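You operate a simulated robot arm through the tools that you are given. There is no shell and no other tool. Be economical: measure what you need, move in short steps, check, and stop when the job is done.

Carry out the task below with a simulated robot arm. There is one attempt and no reset: what you move stays moved.

JOB
Open the white drawer under the black panel, put the foam crumb on the top of the wide table away in the inside of the white drawer under the black panel and shut the panel again.

Only the result counts: the job must be done as asked and must still hold three seconds after the hand-in. Knocking over, shifting, dropping, spilling or breaking anything else fails it.

ROBOT AND FRAMES
A 7-joint arm with a two-finger parallel gripper on a trunk, on a base that drives. Base frame: it is fixed to the floor where the robot stands at the start and does not move with it; the origin is under the middle of the robot, x ahead of it, y to its left, z up. Lengths are in m, angles in degrees, forces in N, time in s.
With the tool pointing down near the work surface it reaches from about 0.42 to 0.9 m from the robot's upright axis, wherever it stands. Its first joint turns from -115.0 to 115.0 degrees. Places, roughly: foam crumb [1, -1, 0.75]; inside of the white drawer under the black panel [7.5, 0.3, 0.5]; white drawer under the black panel [7.4, 0.1, 0.6]. Payload 3.91 kg.
The tool frame sits at the grasp point between the pads (the TCP): z along the fingers, y along the line on which they close. The tips reach 0.03 m beyond it. Largest opening 0.11 m; finger width 0.02, thickness 0.01; the body of the gripper, 0.048 by 0.112 m, starts 0.055 m behind the TCP.
Orientation is told as [roll, pitch, yaw] about the base's x, y, z axes, in that order, counted from this pose: with the fingers straight down and closing along the base's y, the tool's x points along the base's -x, its y along +y and its z along -z.

CONTROLS
- The arm moves only by the tool move_arm. Its argument "series" is a list of rows, each a list of 3 entries, a list of its own where there are three numbers: the shift along the base's x, y, z in units of 500 mm (1.0 is 500 mm), then the turn, a rotation vector about the base's x, y, z in units of 120 degrees (1.0 is 120 degrees), then the closure in counts, from 0 (fully open) to 255 (shut). In form: [[[tx, ty, tz], [rx, ry, rz], jaw], ...]. A call has 1 to 8 rows; each row is the pose to reach, as a shift and turn from the pose commanded when the call began. A call with a number of a shift or a turn outside -1 to 1 is refused whole. A row lasts 0.2 s, in which the tool goes at most 0.05 m and 8.6 degrees; a call with a longer step from one row to the next is refused whole, and so is a gripper value outside its range. Where a pose cannot be reached the arm comes as near as it can. A force on the tool above 40 N (or 10 N above the force at the start of the call, whichever is more), or a blocked arm, ends the call early, and 0.2 s more pass. Each finger travels about 0.153 m/s and halts on what it meets, pressing with about 33 N; the grip force reading is that of the motor and also rises with nothing between the fingers. The clock runs only during rows and for 0.2 s after the last one: add rows that repeat a pose to give the fingers time. It gives the time, the measured TCP pose, the force on the tool (base axes), the opening and the grip force at its end, in the units of the frame above (readings bear some noise), with the torque about the TCP (base axes, N m) and any sound that the robot's microphone picked up.
- Cameras (640 x 400 px; columns grow to the right, rows downward): "scene" is now at [0.2343, 0.1923, 1.1655]; the picture's right is [-0.13, -0.99, 0.00], its down [-0.31, 0.04, -0.95] and it looks along [0.94, -0.13, -0.31] (base axes); focal length 256 px, centre (320, 200). "wrist" rides on the gripper at [0.072, 0.017, -0.103] in the tool frame; the picture's right is [-0.23, 0.97, 0.00], its down [-0.76, -0.18, -0.62] and it looks along [-0.61, -0.14, 0.78] (tool axes); focal length 222 px, centre (320, 200). There is no depth. A picture from a camera that has moved, and an enlarged one, comes with that camera's place and axes in the base frame and with its lens.
- grab_frame(camera): a new picture of that camera. It takes no simulated time.
- raise_lower(by): slides the trunk up (or, below 0, down) by that many m; the arm and the scene camera ride with it, the base frame stays. It gives what a move gives, with no picture.
- base_move(legs): drives the robot by 1 to 6 legs, each [ahead, left, turn to the left] in m, m and degrees, along the robot's own axes; the way and the turn of a leg run together, so that a leg with both is an arc; at most 1.5 m and 180 degrees a leg. The arm and the cameras ride along, it lands a little off, and it stops where it bumps. It gives what a move gives.
- aim_head(pan, tilt): turns the head with the scene camera to pan (to the left, within 80 degrees either way) and tilt (down, from -29 to 69), counted from straight ahead of the robot. It gives what a move gives.
- zoom(camera, box): a new picture of the part [left, top, right, bottom] of that camera's present view, enlarged. It takes no simulated time.
- close_job(): hands the job in; it is judged then, once.

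Go step by step. Nothing tells you exact positions but the pictures and the camera data: compare them with the known pose of the tool, close in by small moves and look again before you grip or let go. The budget is 120 turns and 78 pictures, counting those below and the enlarged ones. Unless the task says otherwise, let go and move clear before handing in.

The tools are called after "Call:" as a command line: name --argument value ..., lists and objects as JSON in quotes. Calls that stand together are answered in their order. move_arm: Moves the arm, as the interface text tells. Its arguments: {"type":"object","properties":{"series":{"type":"array","items":{"type":"array"}}},"required":["series"]} The other tools are called the same way: raise_lower (by) slides the trunk up or down; base_move (legs) drives the base; aim_head (pan, tilt) turns the head that bears the scene camera; grab_frame (camera) takes a picture; zoom (camera, box) takes an enlarged picture of a part of a camera's view; close_job () hands the job in.

At the start:

```text
time: 0.0
tcp_pos: [0.5503, 0.0743, 0.9634]
tcp_rot: [0.1, 0.0, 0.0]
force: [-0.4, 0.1, 0.0]
moment: [0.0, 0.01, 0.01]
grip_width: 0.11
finger_force: 0.1
trunk travel left (down, up): [-0.475, 0.515]
robot x, y, heading: [-0.002, -0.001, 0.4]
head pan, tilt: [-7.6, 18.1]
```

scene: 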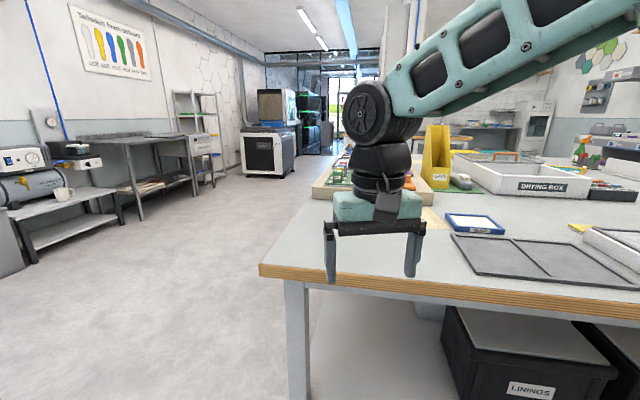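
wrist: 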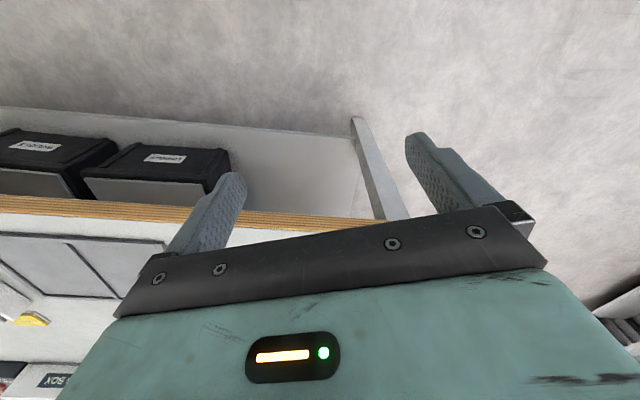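

I see the wide table ahead-right; the foam crumb should be around [1,-1,0.75]. I turn the head to the right to look.

Call:
aim_head --pan -45 --tilt 25

Call:
grab_frame --camera "scene"

```text
time: 1.0
tcp_pos: [0.5494, 0.0737, 0.9623]
tcp_rot: [0.0, 0.0, 0.0]
force: [0.5, -0.1, 0.9]
moment: [0.05, -0.01, -0.03]
grip_width: 0.1098
finger_force: 0.1
trunk travel left (down, up): [-0.475, 0.515]
robot x, y, heading: [-0.0006, -0.0024, -0.2]
head pan, tilt: [-45.0, 25.0]
```

```text
75 pictures are left
camera scene: at [0.207, 0.1395, 1.1544], right [-0.71, -0.71, 0.0], down [-0.3, 0.3, -0.91], along [0.64, -0.64, -0.42], focal length 256 px, centre (320, 200)
```

scene: 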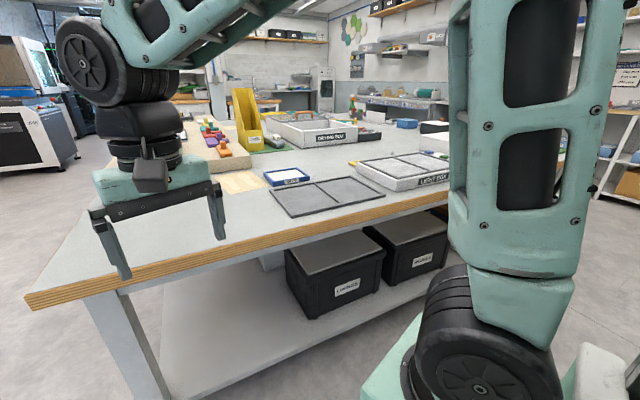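

The yellow bit near column 352, row 163 may be the crumb. I enlarge it.

Call:
zoom --camera "scene" --box '[260, 110, 460, 235]'

```text
3.20 times, centred on (360, 172) of scene
camera zoom: at [0.207, 0.1395, 1.1544], right [-0.71, -0.71, 0.0], down [-0.3, 0.3, -0.91], along [0.64, -0.64, -0.42], focal length 820 px, centre (192, 288)
```

zoom: 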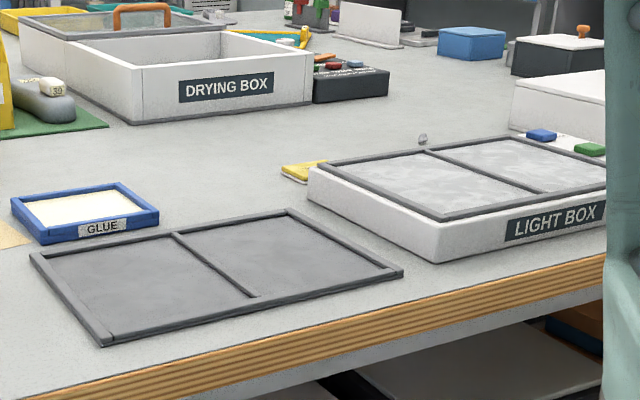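

Two candidates: a yellow piece at about (1.04, -0.97) and a little grey lump at about (1.0, -1.29). I drive right along the table and turn to face it for a closer look.

Call:
base_move --legs '[[0, -0.8, 0], [0, 0, -15]]'

Call:
aim_head --pan -10 --tilt 28

Call:
grab_frame --camera "scene"

```text
time: 6.2
tcp_pos: [0.55, -0.8735, 0.9628]
tcp_rot: [0.0, 0.0, -15.2]
force: [0.7, -0.1, 0.4]
moment: [-0.02, -0.01, -0.02]
grip_width: 0.1098
finger_force: 0.1
trunk travel left (down, up): [-0.475, 0.515]
robot x, y, heading: [-0.001, -0.8018, -14.8]
head pan, tilt: [-45.0, 25.0]
```

```text
time: 7.2
tcp_pos: [0.55, -0.8735, 0.9623]
tcp_rot: [0.0, -0.1, -15.1]
force: [0.1, 0.1, 0.4]
moment: [0.02, -0.03, 0.01]
grip_width: 0.1101
finger_force: 0.1
trunk travel left (down, up): [-0.475, 0.515]
robot x, y, heading: [-0.0014, -0.8, -15.1]
head pan, tilt: [-10.0, 28.0]
```

```text
73 pictures are left
camera scene: at [0.2717, -0.6795, 1.1496], right [-0.43, -0.91, 0.0], down [-0.42, 0.2, -0.88], along [0.8, -0.38, -0.47], focal length 256 px, centre (320, 200)
```

scene: 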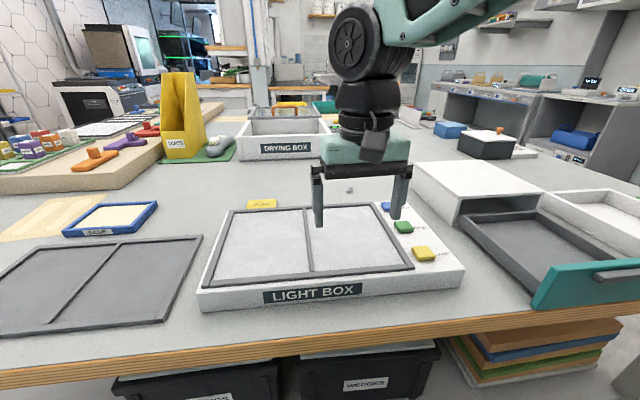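

Call:
zoom --camera "scene" --box '[230, 160, 430, 285]'

```text
3.20 times, centred on (330, 222) of scene
camera zoom: at [0.2717, -0.6795, 1.1496], right [-0.43, -0.91, 0.0], down [-0.42, 0.2, -0.88], along [0.8, -0.38, -0.47], focal length 820 px, centre (288, 128)
```

zoom: 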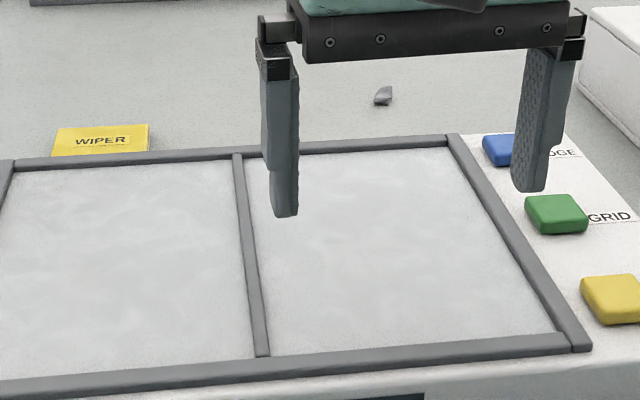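

The yellow piece is a labelled wiper; the crumb is the small grey lump at about (0.98, -1.13). I look down to see how much room there is to the table edge.

Call:
aim_head --pan 0 --tilt 66

Call:
grab_frame --camera "scene"

Call:
grab_frame --camera "wrist"

```text
time: 8.3
tcp_pos: [0.5497, -0.8731, 0.9622]
tcp_rot: [0.0, 0.1, -15.2]
force: [-0.7, 0.2, 0.3]
moment: [-0.02, -0.01, 0.01]
grip_width: 0.1102
finger_force: 0.0
trunk travel left (down, up): [-0.475, 0.515]
robot x, y, heading: [-0.0019, -0.7977, -14.9]
head pan, tilt: [0.0, 66.0]
```

```text
71 pictures are left
camera scene: at [0.2466, -0.6562, 1.0977], right [-0.26, -0.97, 0.0], down [-0.88, 0.24, -0.41], along [0.39, -0.11, -0.91], focal length 256 px, centre (320, 200)
```

scene: 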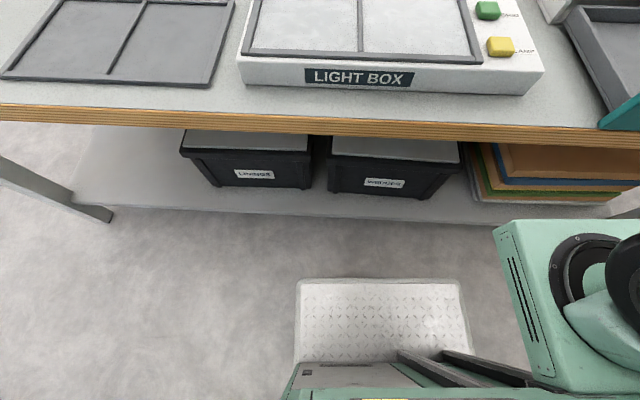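

```text
70 pictures are left
camera wrist: at [0.4839, -0.8381, 1.065], right [0.47, 0.88, 0.0], down [0.69, -0.37, 0.62], along [0.55, -0.3, -0.78], focal length 222 px, centre (320, 200)
```

wrist: 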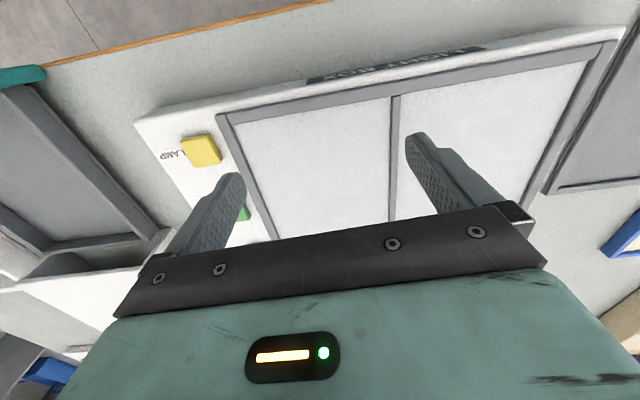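

The base front has about 0.2 m to the table's shelf. I drive 0.17 m ahead and look again.

Call:
base_move --legs '[[0.17, 0, -3]]'

Call:
aim_head --pan -15 --tilt 38

Call:
grab_frame --camera "scene"

```text
time: 9.7
tcp_pos: [0.6848, -0.9399, 0.9655]
tcp_rot: [0.0, -0.3, -18.0]
force: [-0.4, 0.5, 0.6]
moment: [0.0, 0.01, -0.01]
grip_width: 0.1102
finger_force: 0.2
trunk travel left (down, up): [-0.475, 0.515]
robot x, y, heading: [0.1379, -0.8418, -18.1]
head pan, tilt: [0.0, 66.0]
stopped in leg 1: the robot was blocked; the commanded pose is now the measured one
```

```text
time: 10.7
tcp_pos: [0.6834, -0.9405, 0.9666]
tcp_rot: [0.1, -0.4, -18.0]
force: [-0.2, -1.3, -0.1]
moment: [0.0, 0.05, 0.0]
grip_width: 0.1102
finger_force: 0.0
trunk travel left (down, up): [-0.475, 0.515]
robot x, y, heading: [0.1414, -0.8442, -18.2]
head pan, tilt: [-15.0, 38.0]
```

```text
69 pictures are left
camera scene: at [0.407, -0.7358, 1.1351], right [-0.55, -0.84, 0.0], down [-0.51, 0.33, -0.79], along [0.66, -0.43, -0.61], focal length 256 px, centre (320, 200)
```

scene: 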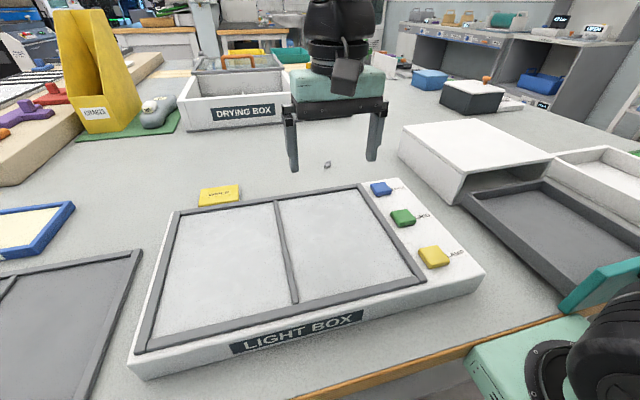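

Blocked lightly at the table, but the crumb at about (0.966, -1.125) is within 0.87 m. I carry the open gripper over it, still high.

Call:
move_arm --series '[[[0.062, -0.043, -0.01], [0, 0, 0], 0], [[0.124, -0.085, -0.02], [0, 0, 0], 0], [[0.186, -0.128, -0.04], [0, 0, 0], 0], [[0.248, -0.17, -0.06], [0, 0, 0], 0], [[0.31, -0.213, -0.08], [0, 0, 0], 0], [[0.372, -0.255, -0.1], [0, 0, 0], 0], [[0.434, -0.298, -0.14], [0, 0, 0], 0], [[0.494, -0.34, -0.174], [0, 0, 0], 0]]'

Call:
grab_frame --camera "wrist"

Call:
grab_frame --camera "scene"

```text
time: 12.4
tcp_pos: [0.9302, -1.1096, 0.88]
tcp_rot: [-0.1, -0.4, -18.0]
force: [0.2, 0.7, 0.5]
moment: [0.02, 0.0, 0.03]
grip_width: 0.11
finger_force: 0.0
trunk travel left (down, up): [-0.475, 0.515]
robot x, y, heading: [0.1431, -0.839, -18.0]
head pan, tilt: [-15.0, 38.0]
```

```text
68 pictures are left
camera wrist: at [0.8662, -1.0708, 0.9826], right [0.52, 0.86, 0.0], down [0.67, -0.4, 0.63], along [0.54, -0.32, -0.78], focal length 222 px, centre (320, 200)
```

wrist: 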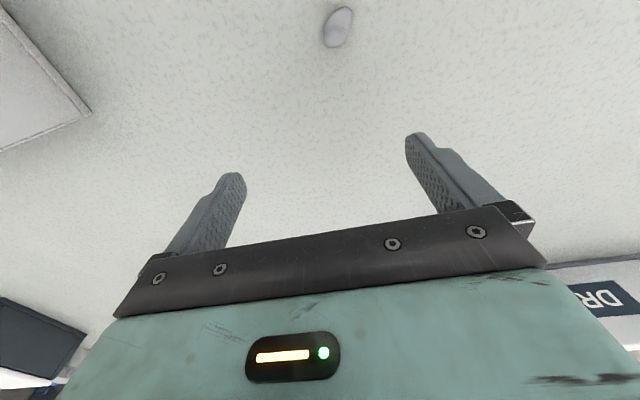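

```text
67 pictures are left
camera scene: at [0.4067, -0.7358, 1.1353], right [-0.55, -0.84, 0.0], down [-0.51, 0.33, -0.79], along [0.66, -0.43, -0.61], focal length 256 px, centre (320, 200)
```

scene: 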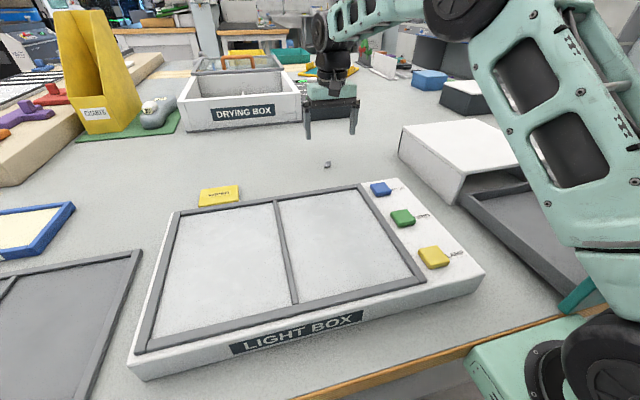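

Crossing the scene and wrist rays puts the crumb at about (0.874, -1.062, 0.81), so the table is higher than assumed. I shift back over it at the same height and look again.

Call:
move_arm --series '[[[-0.056, 0.048, 0], [0, 0, 0], 0], [[-0.112, 0.096, 0], [0, 0, 0], 0], [[-0.112, 0.096, 0], [0, 0, 0], 0]]'

Call:
grab_frame --camera "wrist"

Call:
zoom --camera "scene" --box '[240, 80, 400, 180]'

```text
time: 13.2
tcp_pos: [0.8726, -1.0622, 0.8787]
tcp_rot: [0.0, -0.4, -18.0]
force: [0.8, 0.2, -0.3]
moment: [0.04, 0.0, 0.01]
grip_width: 0.11
finger_force: 0.0
trunk travel left (down, up): [-0.475, 0.515]
robot x, y, heading: [0.1409, -0.8392, -18.4]
head pan, tilt: [-15.0, 38.0]
```

```text
66 pictures are left
camera wrist: at [0.8091, -1.0229, 0.9817], right [0.52, 0.86, 0.0], down [0.67, -0.4, 0.63], along [0.54, -0.32, -0.78], focal length 222 px, centre (320, 200)
```

wrist: 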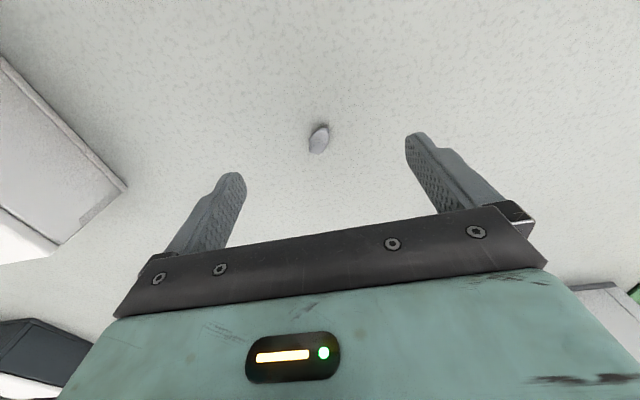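

```text
4.00 times, centred on (320, 130) of scene
camera zoom: at [0.4067, -0.7358, 1.1353], right [-0.55, -0.84, 0.0], down [-0.51, 0.33, -0.79], along [0.66, -0.43, -0.61], focal length 1025 px, centre (320, 480)
```

zoom: 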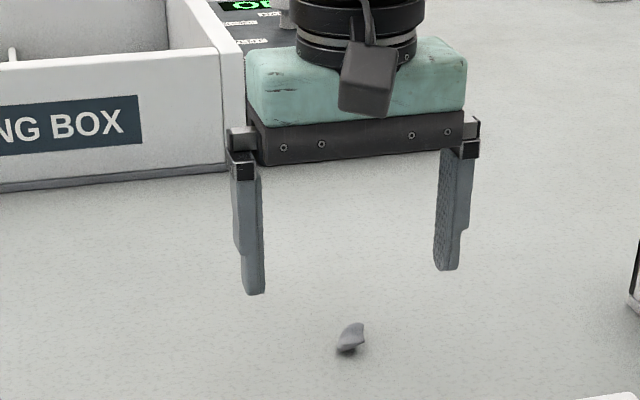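

Both wrist views agree: crumb at (0.875, -1.062, 0.803), right under the tool. I lower to just above it and check.

Call:
move_arm --series '[[[0.004, 0, -0.04], [0, 0, 0], 0], [[0.004, 0, -0.078], [0, 0, 0], 0], [[0.004, 0, -0.084], [0, 0, 0], 0], [[0.004, 0, -0.084], [0, 0, 0], 0]]'

Call:
grab_frame --camera "wrist"

Call:
zoom --camera "scene" --box '[240, 100, 400, 200]'

```text
time: 14.2
tcp_pos: [0.8762, -1.0614, 0.8373]
tcp_rot: [-0.1, -0.4, -18.1]
force: [0.1, 0.8, -0.7]
moment: [0.01, 0.03, 0.0]
grip_width: 0.11
finger_force: 0.0
trunk travel left (down, up): [-0.475, 0.515]
robot x, y, heading: [0.1422, -0.8434, -18.1]
head pan, tilt: [-15.0, 38.0]
```

```text
64 pictures are left
camera wrist: at [0.8115, -1.0232, 0.9402], right [0.52, 0.86, 0.0], down [0.67, -0.4, 0.63], along [0.54, -0.32, -0.78], focal length 222 px, centre (320, 200)
```

wrist: 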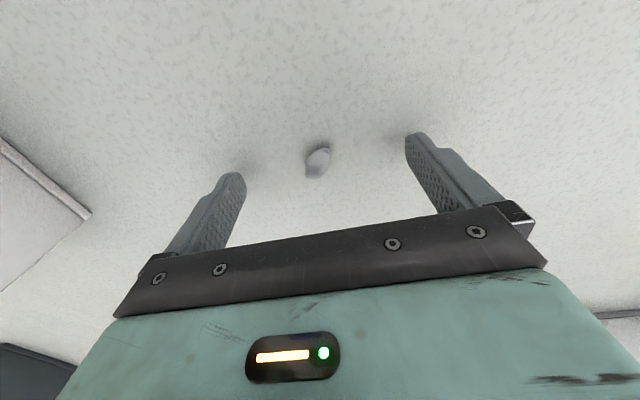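

```text
4.00 times, centred on (320, 150) of scene
camera zoom: at [0.4066, -0.7358, 1.1354], right [-0.55, -0.84, 0.0], down [-0.51, 0.33, -0.79], along [0.66, -0.43, -0.61], focal length 1025 px, centre (320, 400)
```

zoom: 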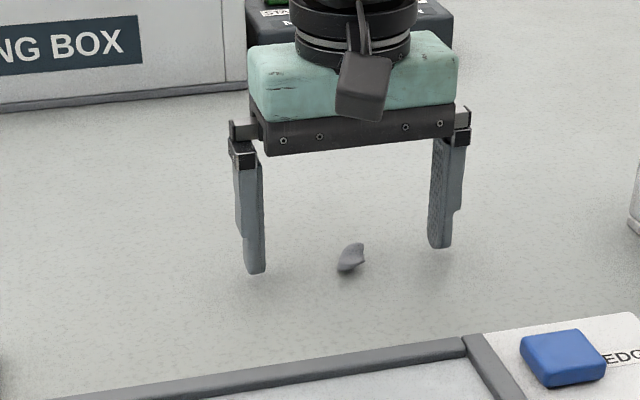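

Aligned within a couple of millimetres. I lower about 9 mm and close.

Call:
move_arm --series '[[[0, 0, -0.01], [0, 0, 0], 0], [[0, 0, -0.018], [0, 0, 0], 0], [[0, 0, -0.018], [0, 0, 0], 120], [[0, 0, -0.018], [0, 0, 0], 210], [[0, 0, -0.018], [0, 0, 0], 255], [[0, 0, -0.018], [0, 0, 0], 255], [[0, 0, -0.018], [0, 0, 0], 255]]'

Call:
grab_frame --camera "wrist"

```text
time: 15.8
tcp_pos: [0.8768, -1.0626, 0.8304]
tcp_rot: [0.0, -0.5, -17.9]
force: [-0.7, -2.8, 21.0]
moment: [-0.08, 0.23, -0.01]
grip_width: 0.0161
finger_force: 33.1
trunk travel left (down, up): [-0.475, 0.515]
robot x, y, heading: [0.1428, -0.8409, -18.3]
head pan, tilt: [-15.0, 38.0]
```

```text
62 pictures are left
camera wrist: at [0.8121, -1.0234, 0.932], right [0.52, 0.86, 0.0], down [0.66, -0.4, 0.63], along [0.54, -0.32, -0.78], focal length 222 px, centre (320, 200)
```

wrist: 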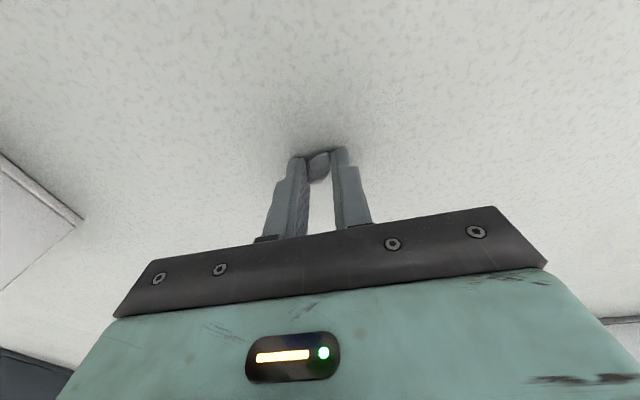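

The crumb is held (16 mm between the pads). I lift it, and draw it back toward the robot.

Call:
move_arm --series '[[[0, 0, 0.08], [0, 0, 0], 255], [[0, 0, 0.16], [0, 0, 0], 255], [[0, 0, 0.24], [0, 0, 0], 255], [[-0.06, 0.02, 0.3], [0, 0, 0], 255], [[-0.14, 0.05, 0.34], [0, 0, 0], 255], [[-0.22, 0.08, 0.36], [0, 0, 0], 255], [[-0.3, 0.1, 0.38], [0, 0, 0], 255], [[-0.36, 0.12, 0.38], [0, 0, 0], 255]]'

Call:
grab_frame --camera "wrist"

Call:
aim_head --pan 18 --tilt 12

Call:
grab_frame --camera "scene"

```text
time: 17.6
tcp_pos: [0.6961, -1.0025, 1.0184]
tcp_rot: [0.1, -0.4, -18.0]
force: [-0.4, -0.9, 0.0]
moment: [-0.03, 0.01, 0.04]
grip_width: 0.0155
finger_force: 32.9
trunk travel left (down, up): [-0.475, 0.515]
robot x, y, heading: [0.1429, -0.8425, -17.8]
head pan, tilt: [-15.0, 38.0]
```

```text
61 pictures are left
camera wrist: at [0.6312, -0.963, 1.1204], right [0.52, 0.86, 0.0], down [0.67, -0.4, 0.63], along [0.54, -0.32, -0.78], focal length 222 px, centre (320, 200)
```

wrist: 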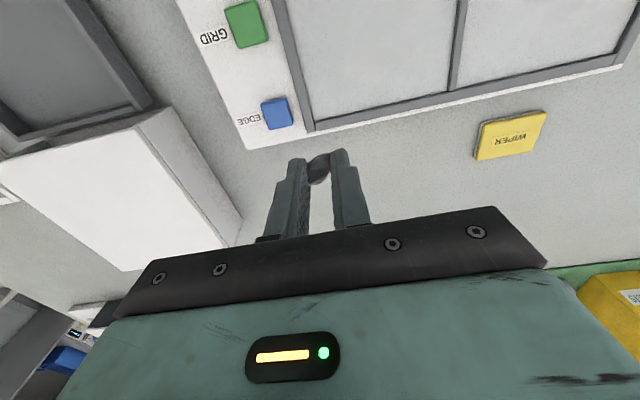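

```text
time: 18.6
tcp_pos: [0.6964, -1.0012, 1.0192]
tcp_rot: [0.0, -0.3, -18.0]
force: [0.6, -0.3, 0.1]
moment: [0.03, 0.0, 0.04]
grip_width: 0.0153
finger_force: 32.2
trunk travel left (down, up): [-0.475, 0.515]
robot x, y, heading: [0.1367, -0.8419, -18.0]
head pan, tilt: [18.0, 12.0]
```

```text
60 pictures are left
camera scene: at [0.4273, -0.6889, 1.1768], right [0.0, -1.0, 0.0], down [-0.2, 0.0, -0.98], along [0.98, 0.0, -0.2], focal length 256 px, centre (320, 200)
```

scene: 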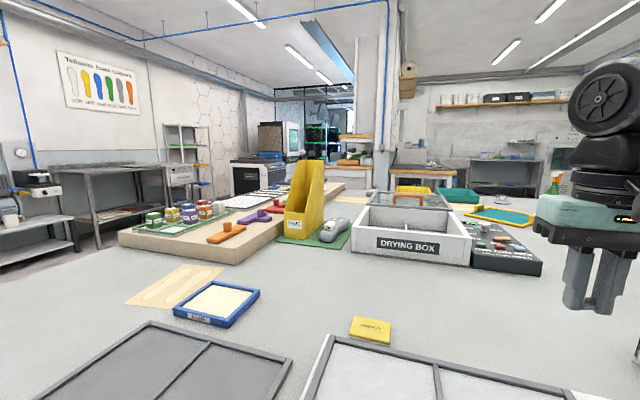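

The crumb holds. The target is the machine with the white front at the end of the aisle. I back off, go left round the table and drive up the aisle part of the way.

Call:
base_move --legs '[[-0.3, 0, 0], [0, 0, 18], [0, 1.0, 0], [0, 0.65, 0]]'

Call:
aim_head --pan 0 --tilt 15

Call:
grab_frame --camera "scene"

```text
time: 29.2
tcp_pos: [0.4438, 0.8555, 1.0142]
tcp_rot: [0.1, -0.1, 2.2]
force: [0.3, -0.4, 0.0]
moment: [0.01, 0.02, 0.0]
grip_width: 0.0154
finger_force: 32.8
trunk travel left (down, up): [-0.475, 0.515]
robot x, y, heading: [-0.1406, 0.8132, 2.1]
head pan, tilt: [18.0, 12.0]
stopped in leg 4: the robot was blocked; the commanded pose is now the measured one
```

```text
time: 30.1
tcp_pos: [0.4447, 0.8558, 1.0142]
tcp_rot: [0.0, 0.1, 2.2]
force: [-0.2, -0.3, 0.2]
moment: [0.0, 0.02, -0.02]
grip_width: 0.0151
finger_force: 33.1
trunk travel left (down, up): [-0.475, 0.515]
robot x, y, heading: [-0.1406, 0.813, 2.2]
head pan, tilt: [0.0, 15.0]
```

```text
59 pictures are left
camera scene: at [0.0893, 1.0279, 1.1706], right [0.04, -1.0, 0.0], down [-0.26, -0.01, -0.97], along [0.97, 0.04, -0.26], focal length 256 px, centre (320, 200)
```

scene: 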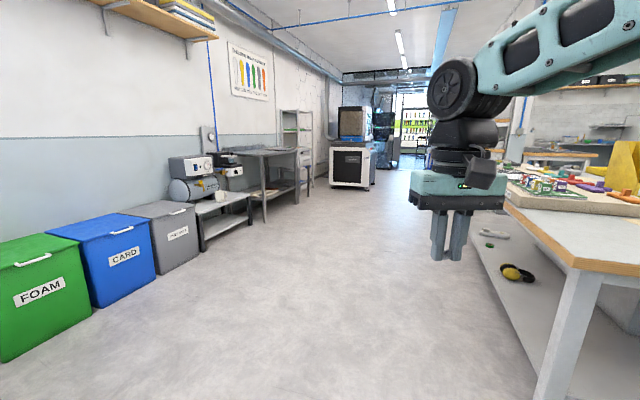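

The aisle is open, but something touched on the left. I check what it was.

Call:
aim_head --pan 78 --tilt 45

Call:
grab_frame --camera "scene"

```text
time: 31.6
tcp_pos: [0.444, 0.8549, 1.0146]
tcp_rot: [0.0, 0.0, 2.2]
force: [-0.1, 0.3, -0.9]
moment: [-0.02, -0.02, 0.05]
grip_width: 0.0155
finger_force: 32.6
trunk travel left (down, up): [-0.475, 0.515]
robot x, y, heading: [-0.1393, 0.8155, 2.4]
head pan, tilt: [78.0, 45.0]
```

```text
58 pictures are left
camera scene: at [0.0098, 1.1043, 1.1238], right [0.99, -0.17, 0.0], down [-0.12, -0.7, -0.71], along [0.12, 0.7, -0.71], focal length 256 px, centre (320, 200)
```

scene: 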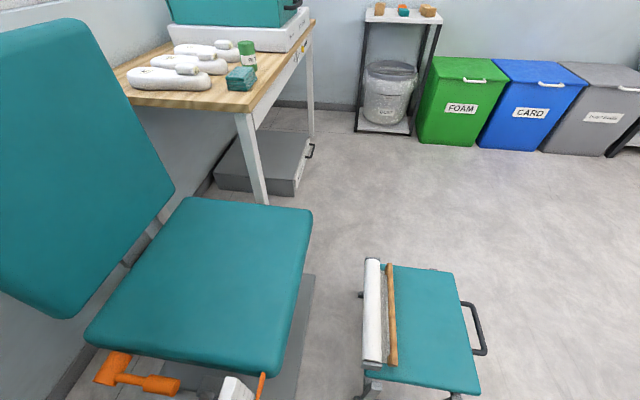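

A small step stool stood at the left; its load looks undisturbed. I shift a little right to give clearance, then go ahead up the aisle.

Call:
base_move --legs '[[0, -0.11, -2.3], [1.2, 0, 0], [1.5, 0, 0], [1.2, 0, 0]]'

Call:
aim_head --pan 0 --tilt 20

Call:
grab_frame --camera "scene"

```text
time: 51.1
tcp_pos: [4.3358, 0.7237, 1.0143]
tcp_rot: [-0.1, 0.1, 0.4]
force: [0.2, -0.4, 0.5]
moment: [0.01, 0.0, -0.01]
grip_width: 0.0155
finger_force: 33.5
trunk travel left (down, up): [-0.475, 0.515]
robot x, y, heading: [3.7535, 0.702, 0.4]
head pan, tilt: [78.0, 45.0]
```

```text
time: 52.6
tcp_pos: [4.3367, 0.7245, 1.0137]
tcp_rot: [0.1, 0.0, 0.4]
force: [0.3, 0.4, 0.5]
moment: [0.03, 0.0, 0.02]
grip_width: 0.0153
finger_force: 32.6
trunk travel left (down, up): [-0.475, 0.515]
robot x, y, heading: [3.7534, 0.7018, 0.4]
head pan, tilt: [0.0, 20.0]
```

```text
57 pictures are left
camera scene: at [3.9875, 0.9085, 1.1624], right [0.01, -1.0, 0.0], down [-0.34, 0.0, -0.94], along [0.94, 0.01, -0.34], focal length 256 px, centre (320, 200)
```

scene: 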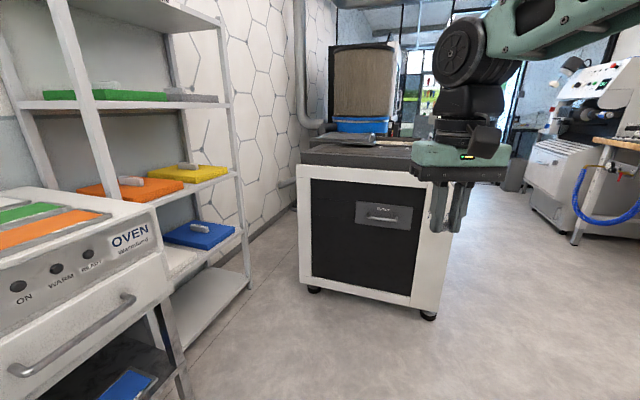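

This black-fronted cabinet stands at x≈5.4, nearer than the target at 7.4. I enlarge the region beyond it.

Call:
zoom --camera "scene" --box '[280, 20, 520, 170]'

Call:
zoom --camera "scene" --box '[290, 140, 450, 300]'

```text
2.67 times, centred on (400, 95) of scene
camera zoom: at [3.9875, 0.9085, 1.1624], right [0.01, -1.0, 0.0], down [-0.34, 0.0, -0.94], along [0.94, 0.01, -0.34], focal length 683 px, centre (107, 480)
```

zoom: 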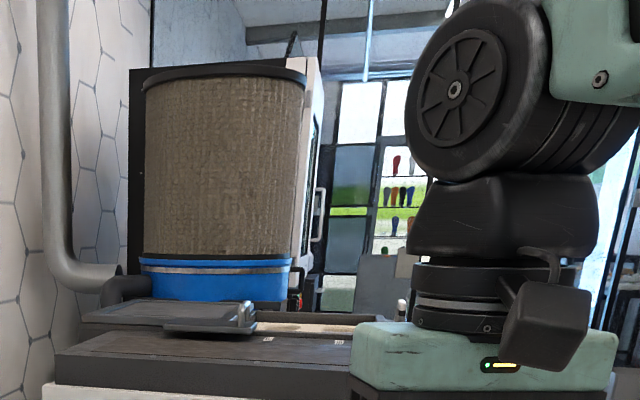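

```text
2.50 times, centred on (370, 220) of scene
camera zoom: at [3.9875, 0.9085, 1.1624], right [0.01, -1.0, 0.0], down [-0.34, 0.0, -0.94], along [0.94, 0.01, -0.34], focal length 641 px, centre (195, 150)
```

zoom: 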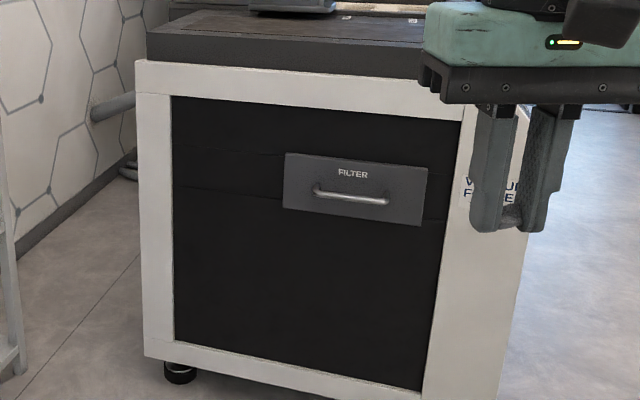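

That is a "FILTER" drawer on a nearer machine; the target lies beyond, to the right of it. I look right.

Call:
aim_head --pan -35 --tilt 18

Call:
grab_frame --camera "scene"

```text
time: 53.6
tcp_pos: [4.3367, 0.7243, 1.0154]
tcp_rot: [0.0, 0.0, 0.3]
force: [-0.6, 1.0, 0.6]
moment: [-0.05, -0.01, -0.01]
grip_width: 0.0153
finger_force: 33.1
trunk travel left (down, up): [-0.475, 0.515]
robot x, y, heading: [3.7556, 0.7008, 0.2]
head pan, tilt: [-35.0, 18.0]
```

```text
54 pictures are left
camera scene: at [3.9712, 0.8548, 1.1657], right [-0.57, -0.82, 0.0], down [-0.25, 0.18, -0.95], along [0.78, -0.54, -0.31], focal length 256 px, centre (320, 200)
```

scene: 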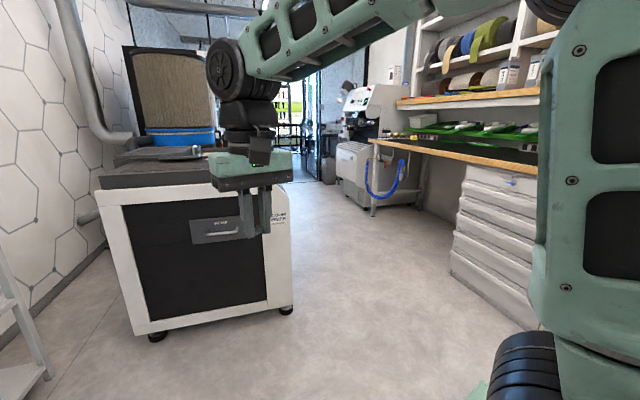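

The aisle right of the cabinet is open, between y≈0.27 and -0.95. I strafe to its middle, go ahead, and look left at the machine behind.

Call:
base_move --legs '[[0, -1.04, 0], [1.0, 0, 0], [0.6, 0, 0]]'

Call:
aim_head --pan 15 --tilt 18

Call:
grab_frame --camera "scene"

```text
time: 66.7
tcp_pos: [5.9435, -0.2793, 1.0148]
tcp_rot: [0.1, 0.0, 0.9]
force: [0.6, 0.0, 0.0]
moment: [0.0, 0.01, 0.02]
grip_width: 0.0157
finger_force: 33.0
trunk travel left (down, up): [-0.475, 0.515]
robot x, y, heading: [5.3606, -0.3052, 1.1]
head pan, tilt: [-35.0, 18.0]
```

```text
time: 67.9
tcp_pos: [5.9437, -0.2774, 1.0144]
tcp_rot: [0.0, -0.1, 0.8]
force: [-0.9, -0.9, 0.6]
moment: [-0.02, -0.01, 0.01]
grip_width: 0.0152
finger_force: 32.3
trunk travel left (down, up): [-0.475, 0.515]
robot x, y, heading: [5.361, -0.3041, 0.8]
head pan, tilt: [15.0, 18.0]
```

```text
53 pictures are left
camera scene: at [5.5894, -0.0734, 1.1657], right [0.27, -0.96, 0.0], down [-0.3, -0.08, -0.95], along [0.91, 0.26, -0.31], focal length 256 px, centre (320, 200)
```

scene: 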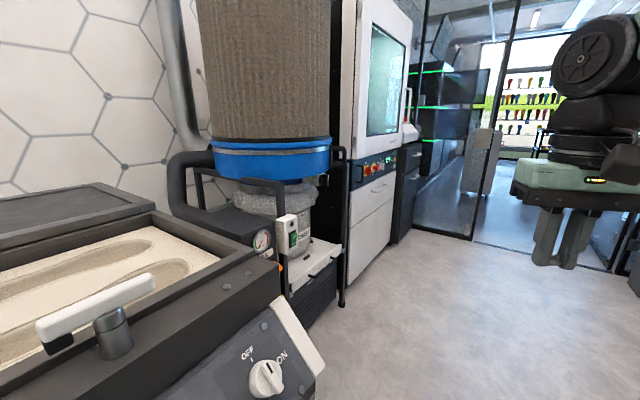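

Behind the dust collector stands a machine with a window, a black control strip and white drawers below, facing the aisle. I enlarge it.

Call:
zoom --camera "scene" --box '[320, 120, 440, 300]'

```text
2.22 times, centred on (380, 210) of scene
camera zoom: at [5.5894, -0.0734, 1.1657], right [0.27, -0.96, 0.0], down [-0.3, -0.08, -0.95], along [0.91, 0.26, -0.31], focal length 569 px, centre (187, 178)
```

zoom: 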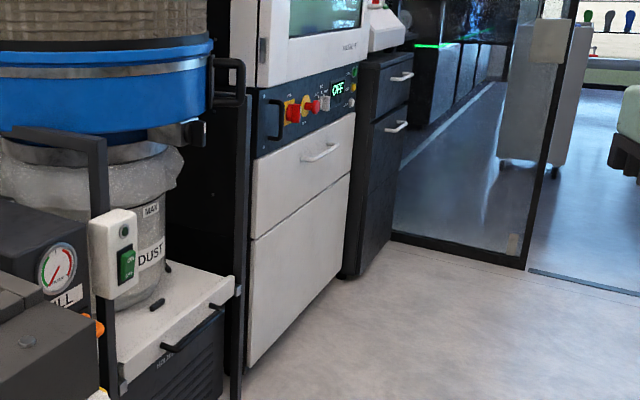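

The target drawer is the upper white one with the bar handle under the black control strip, front face running about (7.15, 0.17) to (7.95, -0.12). I drive in front of it and turn to face it.

Call:
base_move --legs '[[0.9, -0.4, 0], [0.75, -0.15, 0], [0, 0, 69]]'

Call:
aim_head --pan 0 --tilt 25

Call:
grab_frame --camera "scene"

```text
time: 79.8
tcp_pos: [7.1958, -0.272, 1.0147]
tcp_rot: [0.0, 0.0, 70.0]
force: [-0.3, 0.2, -0.1]
moment: [0.02, 0.0, 0.0]
grip_width: 0.0154
finger_force: 32.9
trunk travel left (down, up): [-0.475, 0.515]
robot x, y, heading: [7.016, -0.8274, 70.1]
head pan, tilt: [15.0, 18.0]
```

```text
time: 80.5
tcp_pos: [7.1953, -0.2716, 1.0148]
tcp_rot: [-0.1, -0.2, 70.0]
force: [0.2, -0.2, -0.1]
moment: [-0.01, 0.0, 0.02]
grip_width: 0.0154
finger_force: 33.3
trunk travel left (down, up): [-0.475, 0.515]
robot x, y, heading: [7.0161, -0.8263, 69.7]
head pan, tilt: [0.0, 25.0]
```

```text
51 pictures are left
camera scene: at [6.901, -0.5357, 1.1544], right [0.94, -0.34, 0.0], down [-0.14, -0.4, -0.91], along [0.31, 0.85, -0.42], focal length 256 px, centre (320, 200)
```

scene: 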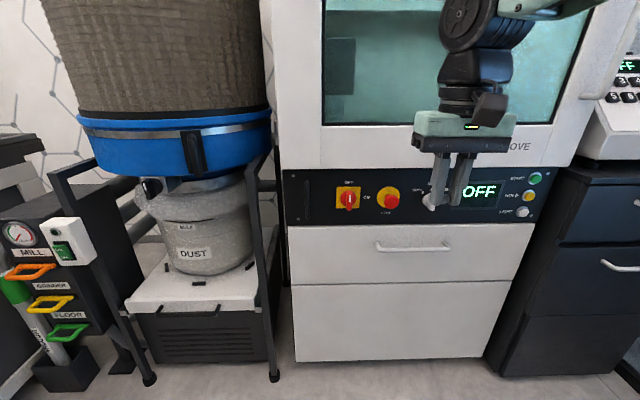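

The handle is at about (7.44, 0.02, 0.65). I enlarge it to see the gap behind the bar.

Call:
zoom --camera "scene" --box '[350, 215, 480, 290]'

```text
4.92 times, centred on (415, 252) of scene
camera zoom: at [6.901, -0.5357, 1.1544], right [0.94, -0.34, 0.0], down [-0.14, -0.4, -0.91], along [0.31, 0.85, -0.42], focal length 1261 px, centre (-148, -58)
```

zoom: 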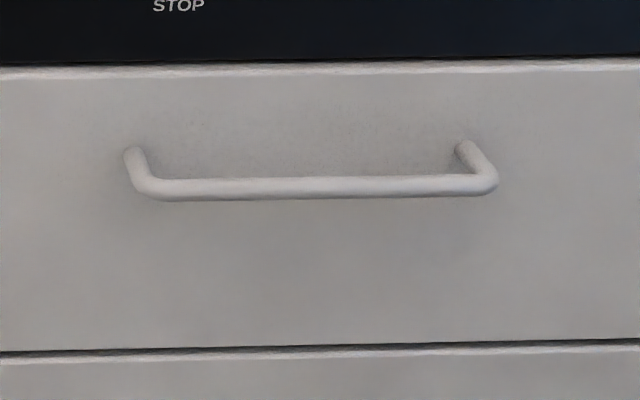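

The bar stands off about 4 cm with a ~3.5 cm gap, wide enough to hook with the closed fingers (2 cm wide) while still holding the crumb. I move in line with the handle and lower the trunk.

Call:
base_move --legs '[[0.06, -0.11, 1.5]]'

Call:
raise_lower --by -0.15

Call:
aim_head --pan -12 --tilt 32

Call:
grab_frame --camera "scene"

Call:
grab_frame --camera "wrist"

```text
time: 81.8
tcp_pos: [7.3073, -0.2472, 1.0151]
tcp_rot: [0.0, -0.1, 71.5]
force: [0.5, 0.1, 0.0]
moment: [0.0, 0.01, -0.01]
grip_width: 0.0154
finger_force: 32.9
trunk travel left (down, up): [-0.475, 0.515]
robot x, y, heading: [7.1356, -0.8038, 71.5]
head pan, tilt: [0.0, 25.0]
```

```text
time: 83.5
tcp_pos: [7.306, -0.2465, 0.8639]
tcp_rot: [0.0, -0.1, 71.5]
force: [-0.9, 0.5, -0.1]
moment: [-0.02, -0.03, 0.04]
grip_width: 0.0158
finger_force: 32.6
trunk travel left (down, up): [-0.325, 0.665]
robot x, y, heading: [7.1402, -0.8005, 71.5]
head pan, tilt: [0.0, 25.0]
```

```text
time: 84.3
tcp_pos: [7.3061, -0.2459, 0.8645]
tcp_rot: [0.1, -0.2, 71.5]
force: [0.1, -0.7, -0.2]
moment: [0.01, 0.02, -0.02]
grip_width: 0.0154
finger_force: 33.0
trunk travel left (down, up): [-0.325, 0.665]
robot x, y, heading: [7.1351, -0.8041, 71.2]
head pan, tilt: [-12.0, 32.0]
```

```text
49 pictures are left
camera scene: at [7.0342, -0.5282, 0.9933], right [0.86, -0.51, 0.0], down [-0.27, -0.46, -0.85], along [0.43, 0.73, -0.53], focal length 256 px, centre (320, 200)
```

scene: 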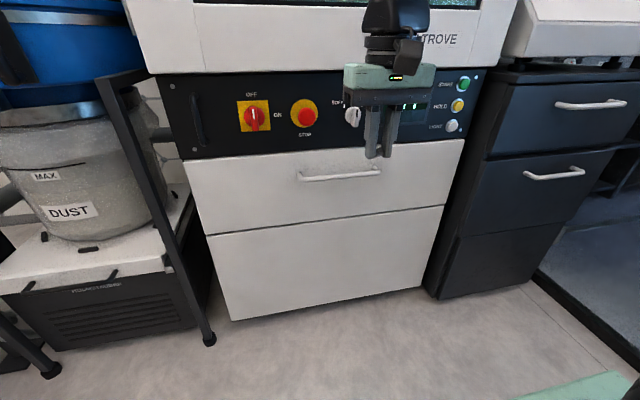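

```text
48 pictures are left
camera wrist: at [7.2666, -0.3097, 0.9669], right [-0.85, 0.53, 0.0], down [0.41, 0.67, 0.62], along [0.33, 0.53, -0.78], focal length 222 px, centre (320, 200)
```

wrist: 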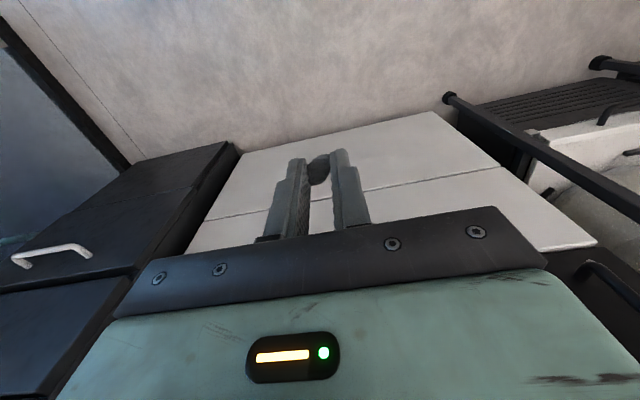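

A second view puts the bar nearer, centre about (7.38, -0.05, 0.70). I move the tool to just in front and above it with a 15° tilt, tips toward the machine, and check.

Call:
move_arm --series '[[[0.028, 0.07, -0.03], [0.06, -0.02, 0], 255], [[0.055, 0.139, -0.065], [0.1185, -0.04, 0], 255], [[0.083, 0.209, -0.1], [0.1185, -0.04, 0], 255], [[0.11, 0.278, -0.13], [0.1185, -0.04, 0], 255], [[0.11, 0.278, -0.13], [0.1185, -0.04, 0], 255]]'

Call:
grab_frame --camera "scene"

Call:
grab_frame --camera "wrist"

```text
time: 85.5
tcp_pos: [7.362, -0.1063, 0.8006]
tcp_rot: [-0.1, -15.1, 71.3]
force: [-1.2, -0.9, -0.1]
moment: [0.01, 0.0, 0.04]
grip_width: 0.0154
finger_force: 33.1
trunk travel left (down, up): [-0.325, 0.665]
robot x, y, heading: [7.139, -0.8104, 71.6]
head pan, tilt: [-12.0, 32.0]
```

```text
47 pictures are left
camera scene: at [7.0342, -0.5283, 0.9932], right [0.86, -0.51, 0.0], down [-0.27, -0.46, -0.85], along [0.43, 0.73, -0.53], focal length 256 px, centre (320, 200)
```

scene: 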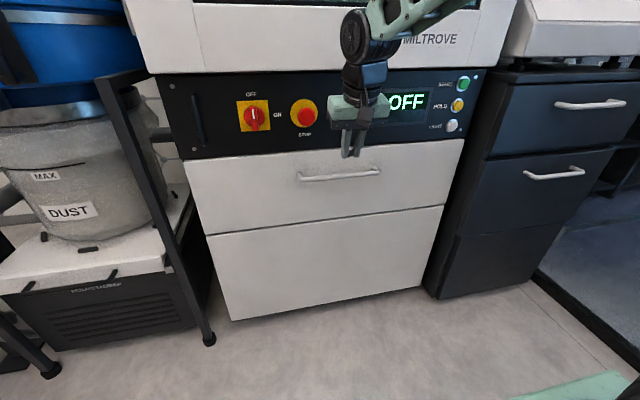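

```text
46 pictures are left
camera wrist: at [7.3146, -0.1936, 0.8807], right [-0.85, 0.52, 0.06], down [0.35, 0.49, 0.8], along [0.39, 0.7, -0.6], focal length 222 px, centre (320, 200)
```

wrist: 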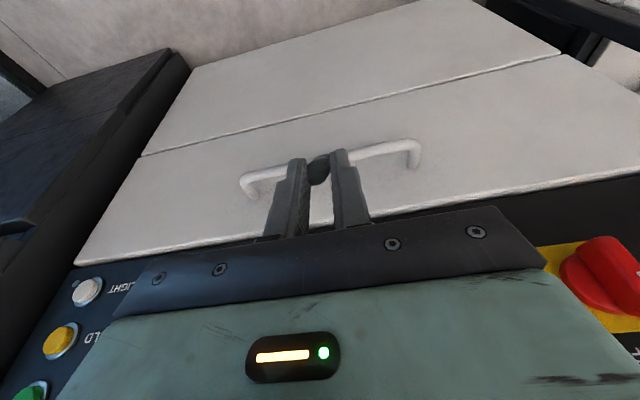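

The wrist view crossed with the scene view gives the bar at about (7.405, -0.007, 0.668). I move the tips to right above it and check.

Call:
move_arm --series '[[[0.03, 0.09, -0.04], [0, 0, 0], 255], [[0.061, 0.18, -0.08], [0, 0, 0], 255], [[0.061, 0.18, -0.12], [0, 0, 0], 255], [[0.061, 0.18, -0.12], [0, 0, 0], 255]]'

Call:
zoom --camera "scene" --box '[260, 80, 420, 210]'

Call:
grab_frame --camera "wrist"

```text
refused: row 1 steps farther than a row can; nothing moved
```

```text
3.08 times, centred on (340, 145) of scene
camera zoom: at [7.0342, -0.5283, 0.9932], right [0.86, -0.51, 0.0], down [-0.27, -0.46, -0.85], along [0.43, 0.73, -0.53], focal length 788 px, centre (258, 369)
```

zoom: 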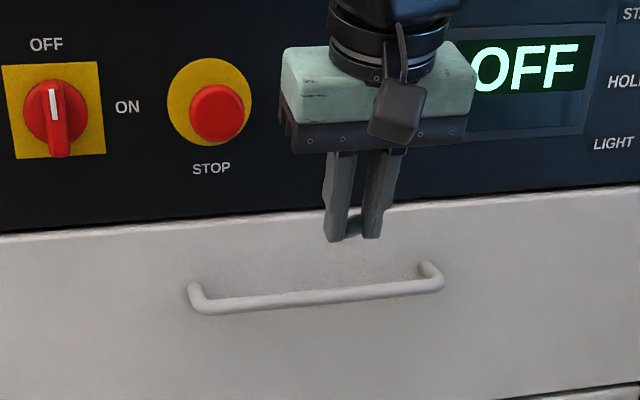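

```text
44 pictures are left
camera wrist: at [7.3146, -0.1936, 0.8807], right [-0.85, 0.52, 0.06], down [0.35, 0.49, 0.8], along [0.39, 0.7, -0.6], focal length 222 px, centre (320, 200)
```

wrist: 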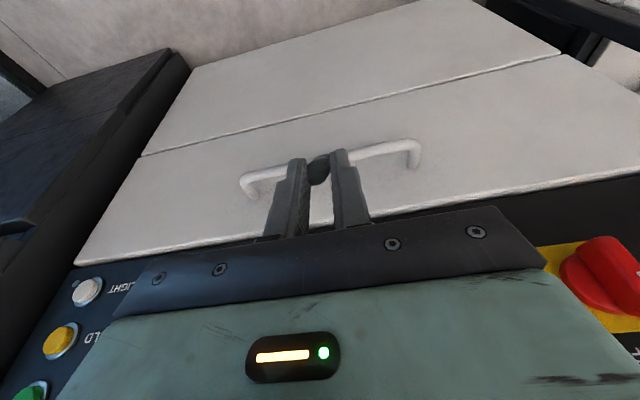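

The step was too long for a row; I repeat it with shorter steps.

Call:
move_arm --series '[[[0.02, 0.06, -0.04], [0, 0, 0], 255], [[0.04, 0.12, -0.08], [0, 0, 0], 255], [[0.061, 0.18, -0.12], [0, 0, 0], 255], [[0.061, 0.18, -0.12], [0, 0, 0], 255]]'

Call:
zoom --camera "scene" --box '[260, 80, 420, 210]'

Call:
grab_frame --camera "wrist"

```text
time: 86.5
tcp_pos: [7.3925, -0.0168, 0.7395]
tcp_rot: [-0.1, -15.0, 71.3]
force: [0.1, 0.0, -0.5]
moment: [0.0, -0.01, 0.0]
grip_width: 0.0155
finger_force: 32.7
trunk travel left (down, up): [-0.325, 0.665]
robot x, y, heading: [7.1396, -0.8049, 71.5]
head pan, tilt: [-12.0, 32.0]
```

```text
3.08 times, centred on (340, 145) of scene
camera zoom: at [7.0342, -0.5283, 0.9932], right [0.86, -0.51, 0.0], down [-0.27, -0.46, -0.85], along [0.43, 0.73, -0.53], focal length 788 px, centre (258, 369)
```

zoom: 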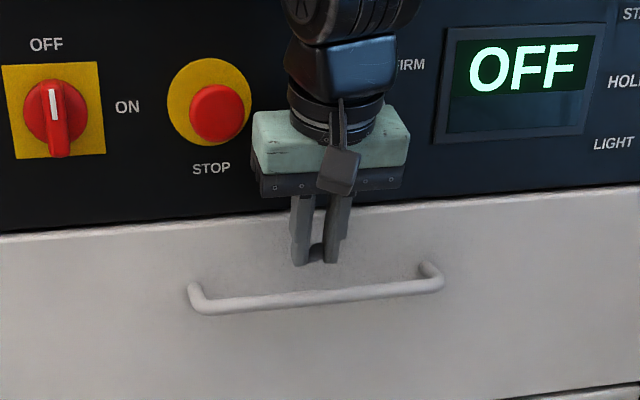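

```text
42 pictures are left
camera wrist: at [7.3453, -0.1038, 0.8194], right [-0.85, 0.52, 0.06], down [0.35, 0.49, 0.8], along [0.39, 0.7, -0.6], focal length 222 px, centre (320, 200)
```

wrist: 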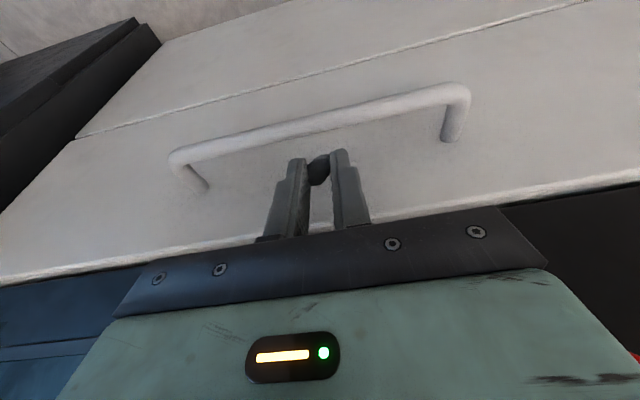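

Two wrist views fix the bar at z=0.678, with the gap between bar and face about 3.3 cm. I move 18 mm forward over the gap and reduce the tilt to 10°, then check before lowering.

Call:
move_arm --series '[[[0.0116, 0.0342, 0], [-0.0395, 0.0133, 0], 255], [[0.0116, 0.0342, 0], [-0.0395, 0.0133, 0], 255]]'

Call:
grab_frame --camera "wrist"

```text
time: 86.8
tcp_pos: [7.3927, -0.0148, 0.7392]
tcp_rot: [-0.1, -12.2, 71.1]
force: [-4.4, -16.0, 4.5]
moment: [1.0, -0.41, -0.59]
grip_width: 0.0153
finger_force: 32.7
trunk travel left (down, up): [-0.325, 0.665]
robot x, y, heading: [7.1376, -0.8069, 71.7]
head pan, tilt: [-12.0, 32.0]
stopped in row 1: the force on the tool passed its limit at 80 N (the readings are from after the stop); the commanded pose is now the measured one
```

```text
41 pictures are left
camera wrist: at [7.3462, -0.0975, 0.8245], right [-0.85, 0.53, 0.05], down [0.37, 0.52, 0.77], along [0.38, 0.67, -0.64], focal length 222 px, centre (320, 200)
```

wrist: 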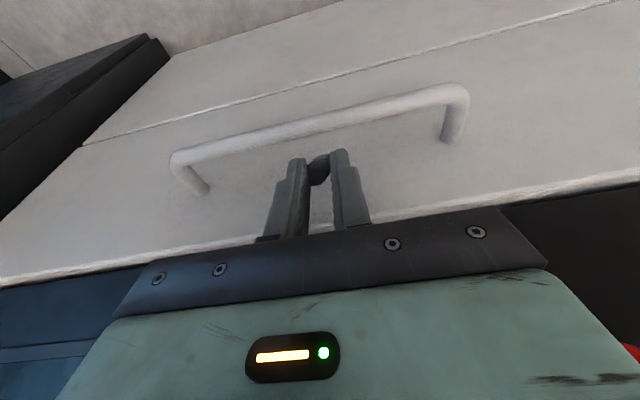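

The gripper body met a small control knob on the panel, about 3.6 cm to the right of the tool. I back off, tilt to 20° so the body leans away, and shift 15 mm left.

Call:
move_arm --series '[[[-0.0128, -0.038, 0], [0, 0, 0], 255], [[-0.0412, -0.0284, 0], [0.0616, -0.0208, 0], 255], [[-0.033, -0.004, 0], [0.0616, -0.0208, 0], 255], [[-0.033, -0.004, 0], [0.0616, -0.0208, 0], 255]]'

Call:
grab_frame --camera "wrist"

Call:
zoom --camera "scene" --box '[260, 80, 420, 210]'

```text
time: 87.8
tcp_pos: [7.3755, -0.0162, 0.7389]
tcp_rot: [-0.2, -20.1, 71.1]
force: [0.5, -0.2, 0.4]
moment: [-0.02, -0.01, 0.0]
grip_width: 0.0154
finger_force: 33.2
trunk travel left (down, up): [-0.325, 0.665]
robot x, y, heading: [7.1384, -0.8017, 71.3]
head pan, tilt: [-12.0, 32.0]
```

```text
40 pictures are left
camera wrist: at [7.3266, -0.1083, 0.8109], right [-0.85, 0.52, 0.08], down [0.33, 0.42, 0.85], along [0.41, 0.75, -0.53], focal length 222 px, centre (320, 200)
```

wrist: 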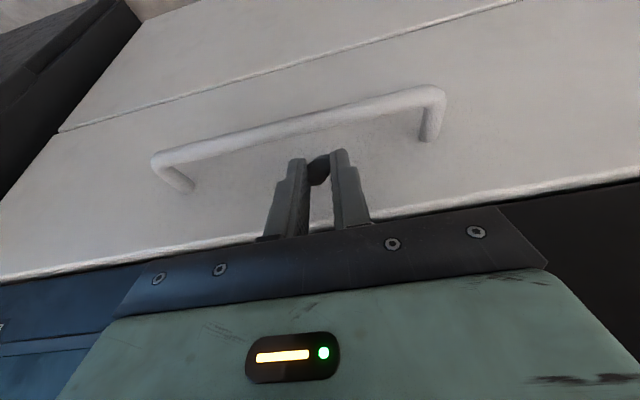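

```text
3.08 times, centred on (340, 145) of scene
camera zoom: at [7.0342, -0.5283, 0.9932], right [0.86, -0.51, 0.0], down [-0.27, -0.46, -0.85], along [0.43, 0.73, -0.53], focal length 788 px, centre (258, 369)
```

zoom: 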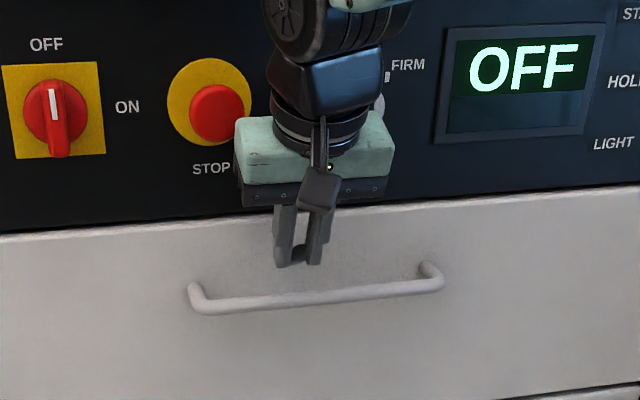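

The line is clear of both knobs and the bar position is confirmed. I slide the fingers along their own axis behind the bar.

Call:
move_arm --series '[[[0.0033, 0.0097, -0.0282], [0, 0, 0], 255], [[0.0066, 0.0195, -0.0564], [0, 0, 0], 255], [[0.0098, 0.0292, -0.0846], [0, 0, 0], 255], [[0.0131, 0.0389, -0.1128], [0, 0, 0], 255], [[0.0131, 0.0389, -0.1128], [0, 0, 0], 255]]'

Call:
grab_frame --camera "wrist"

```text
time: 89.0
tcp_pos: [7.3838, 0.0027, 0.6831]
tcp_rot: [-0.1, -20.0, 71.1]
force: [0.6, 0.5, 0.4]
moment: [-0.02, -0.02, 0.04]
grip_width: 0.0153
finger_force: 32.5
trunk travel left (down, up): [-0.325, 0.665]
robot x, y, heading: [7.1383, -0.8055, 71.6]
head pan, tilt: [-12.0, 32.0]
```

```text
38 pictures are left
camera wrist: at [7.3327, -0.0892, 0.7546], right [-0.85, 0.52, 0.08], down [0.33, 0.42, 0.85], along [0.41, 0.75, -0.53], focal length 222 px, centre (320, 200)
```

wrist: 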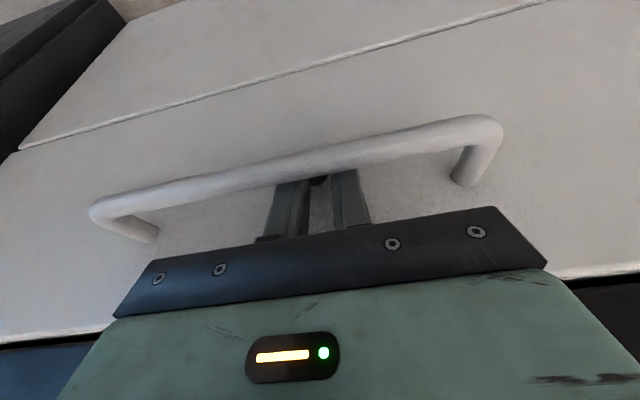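

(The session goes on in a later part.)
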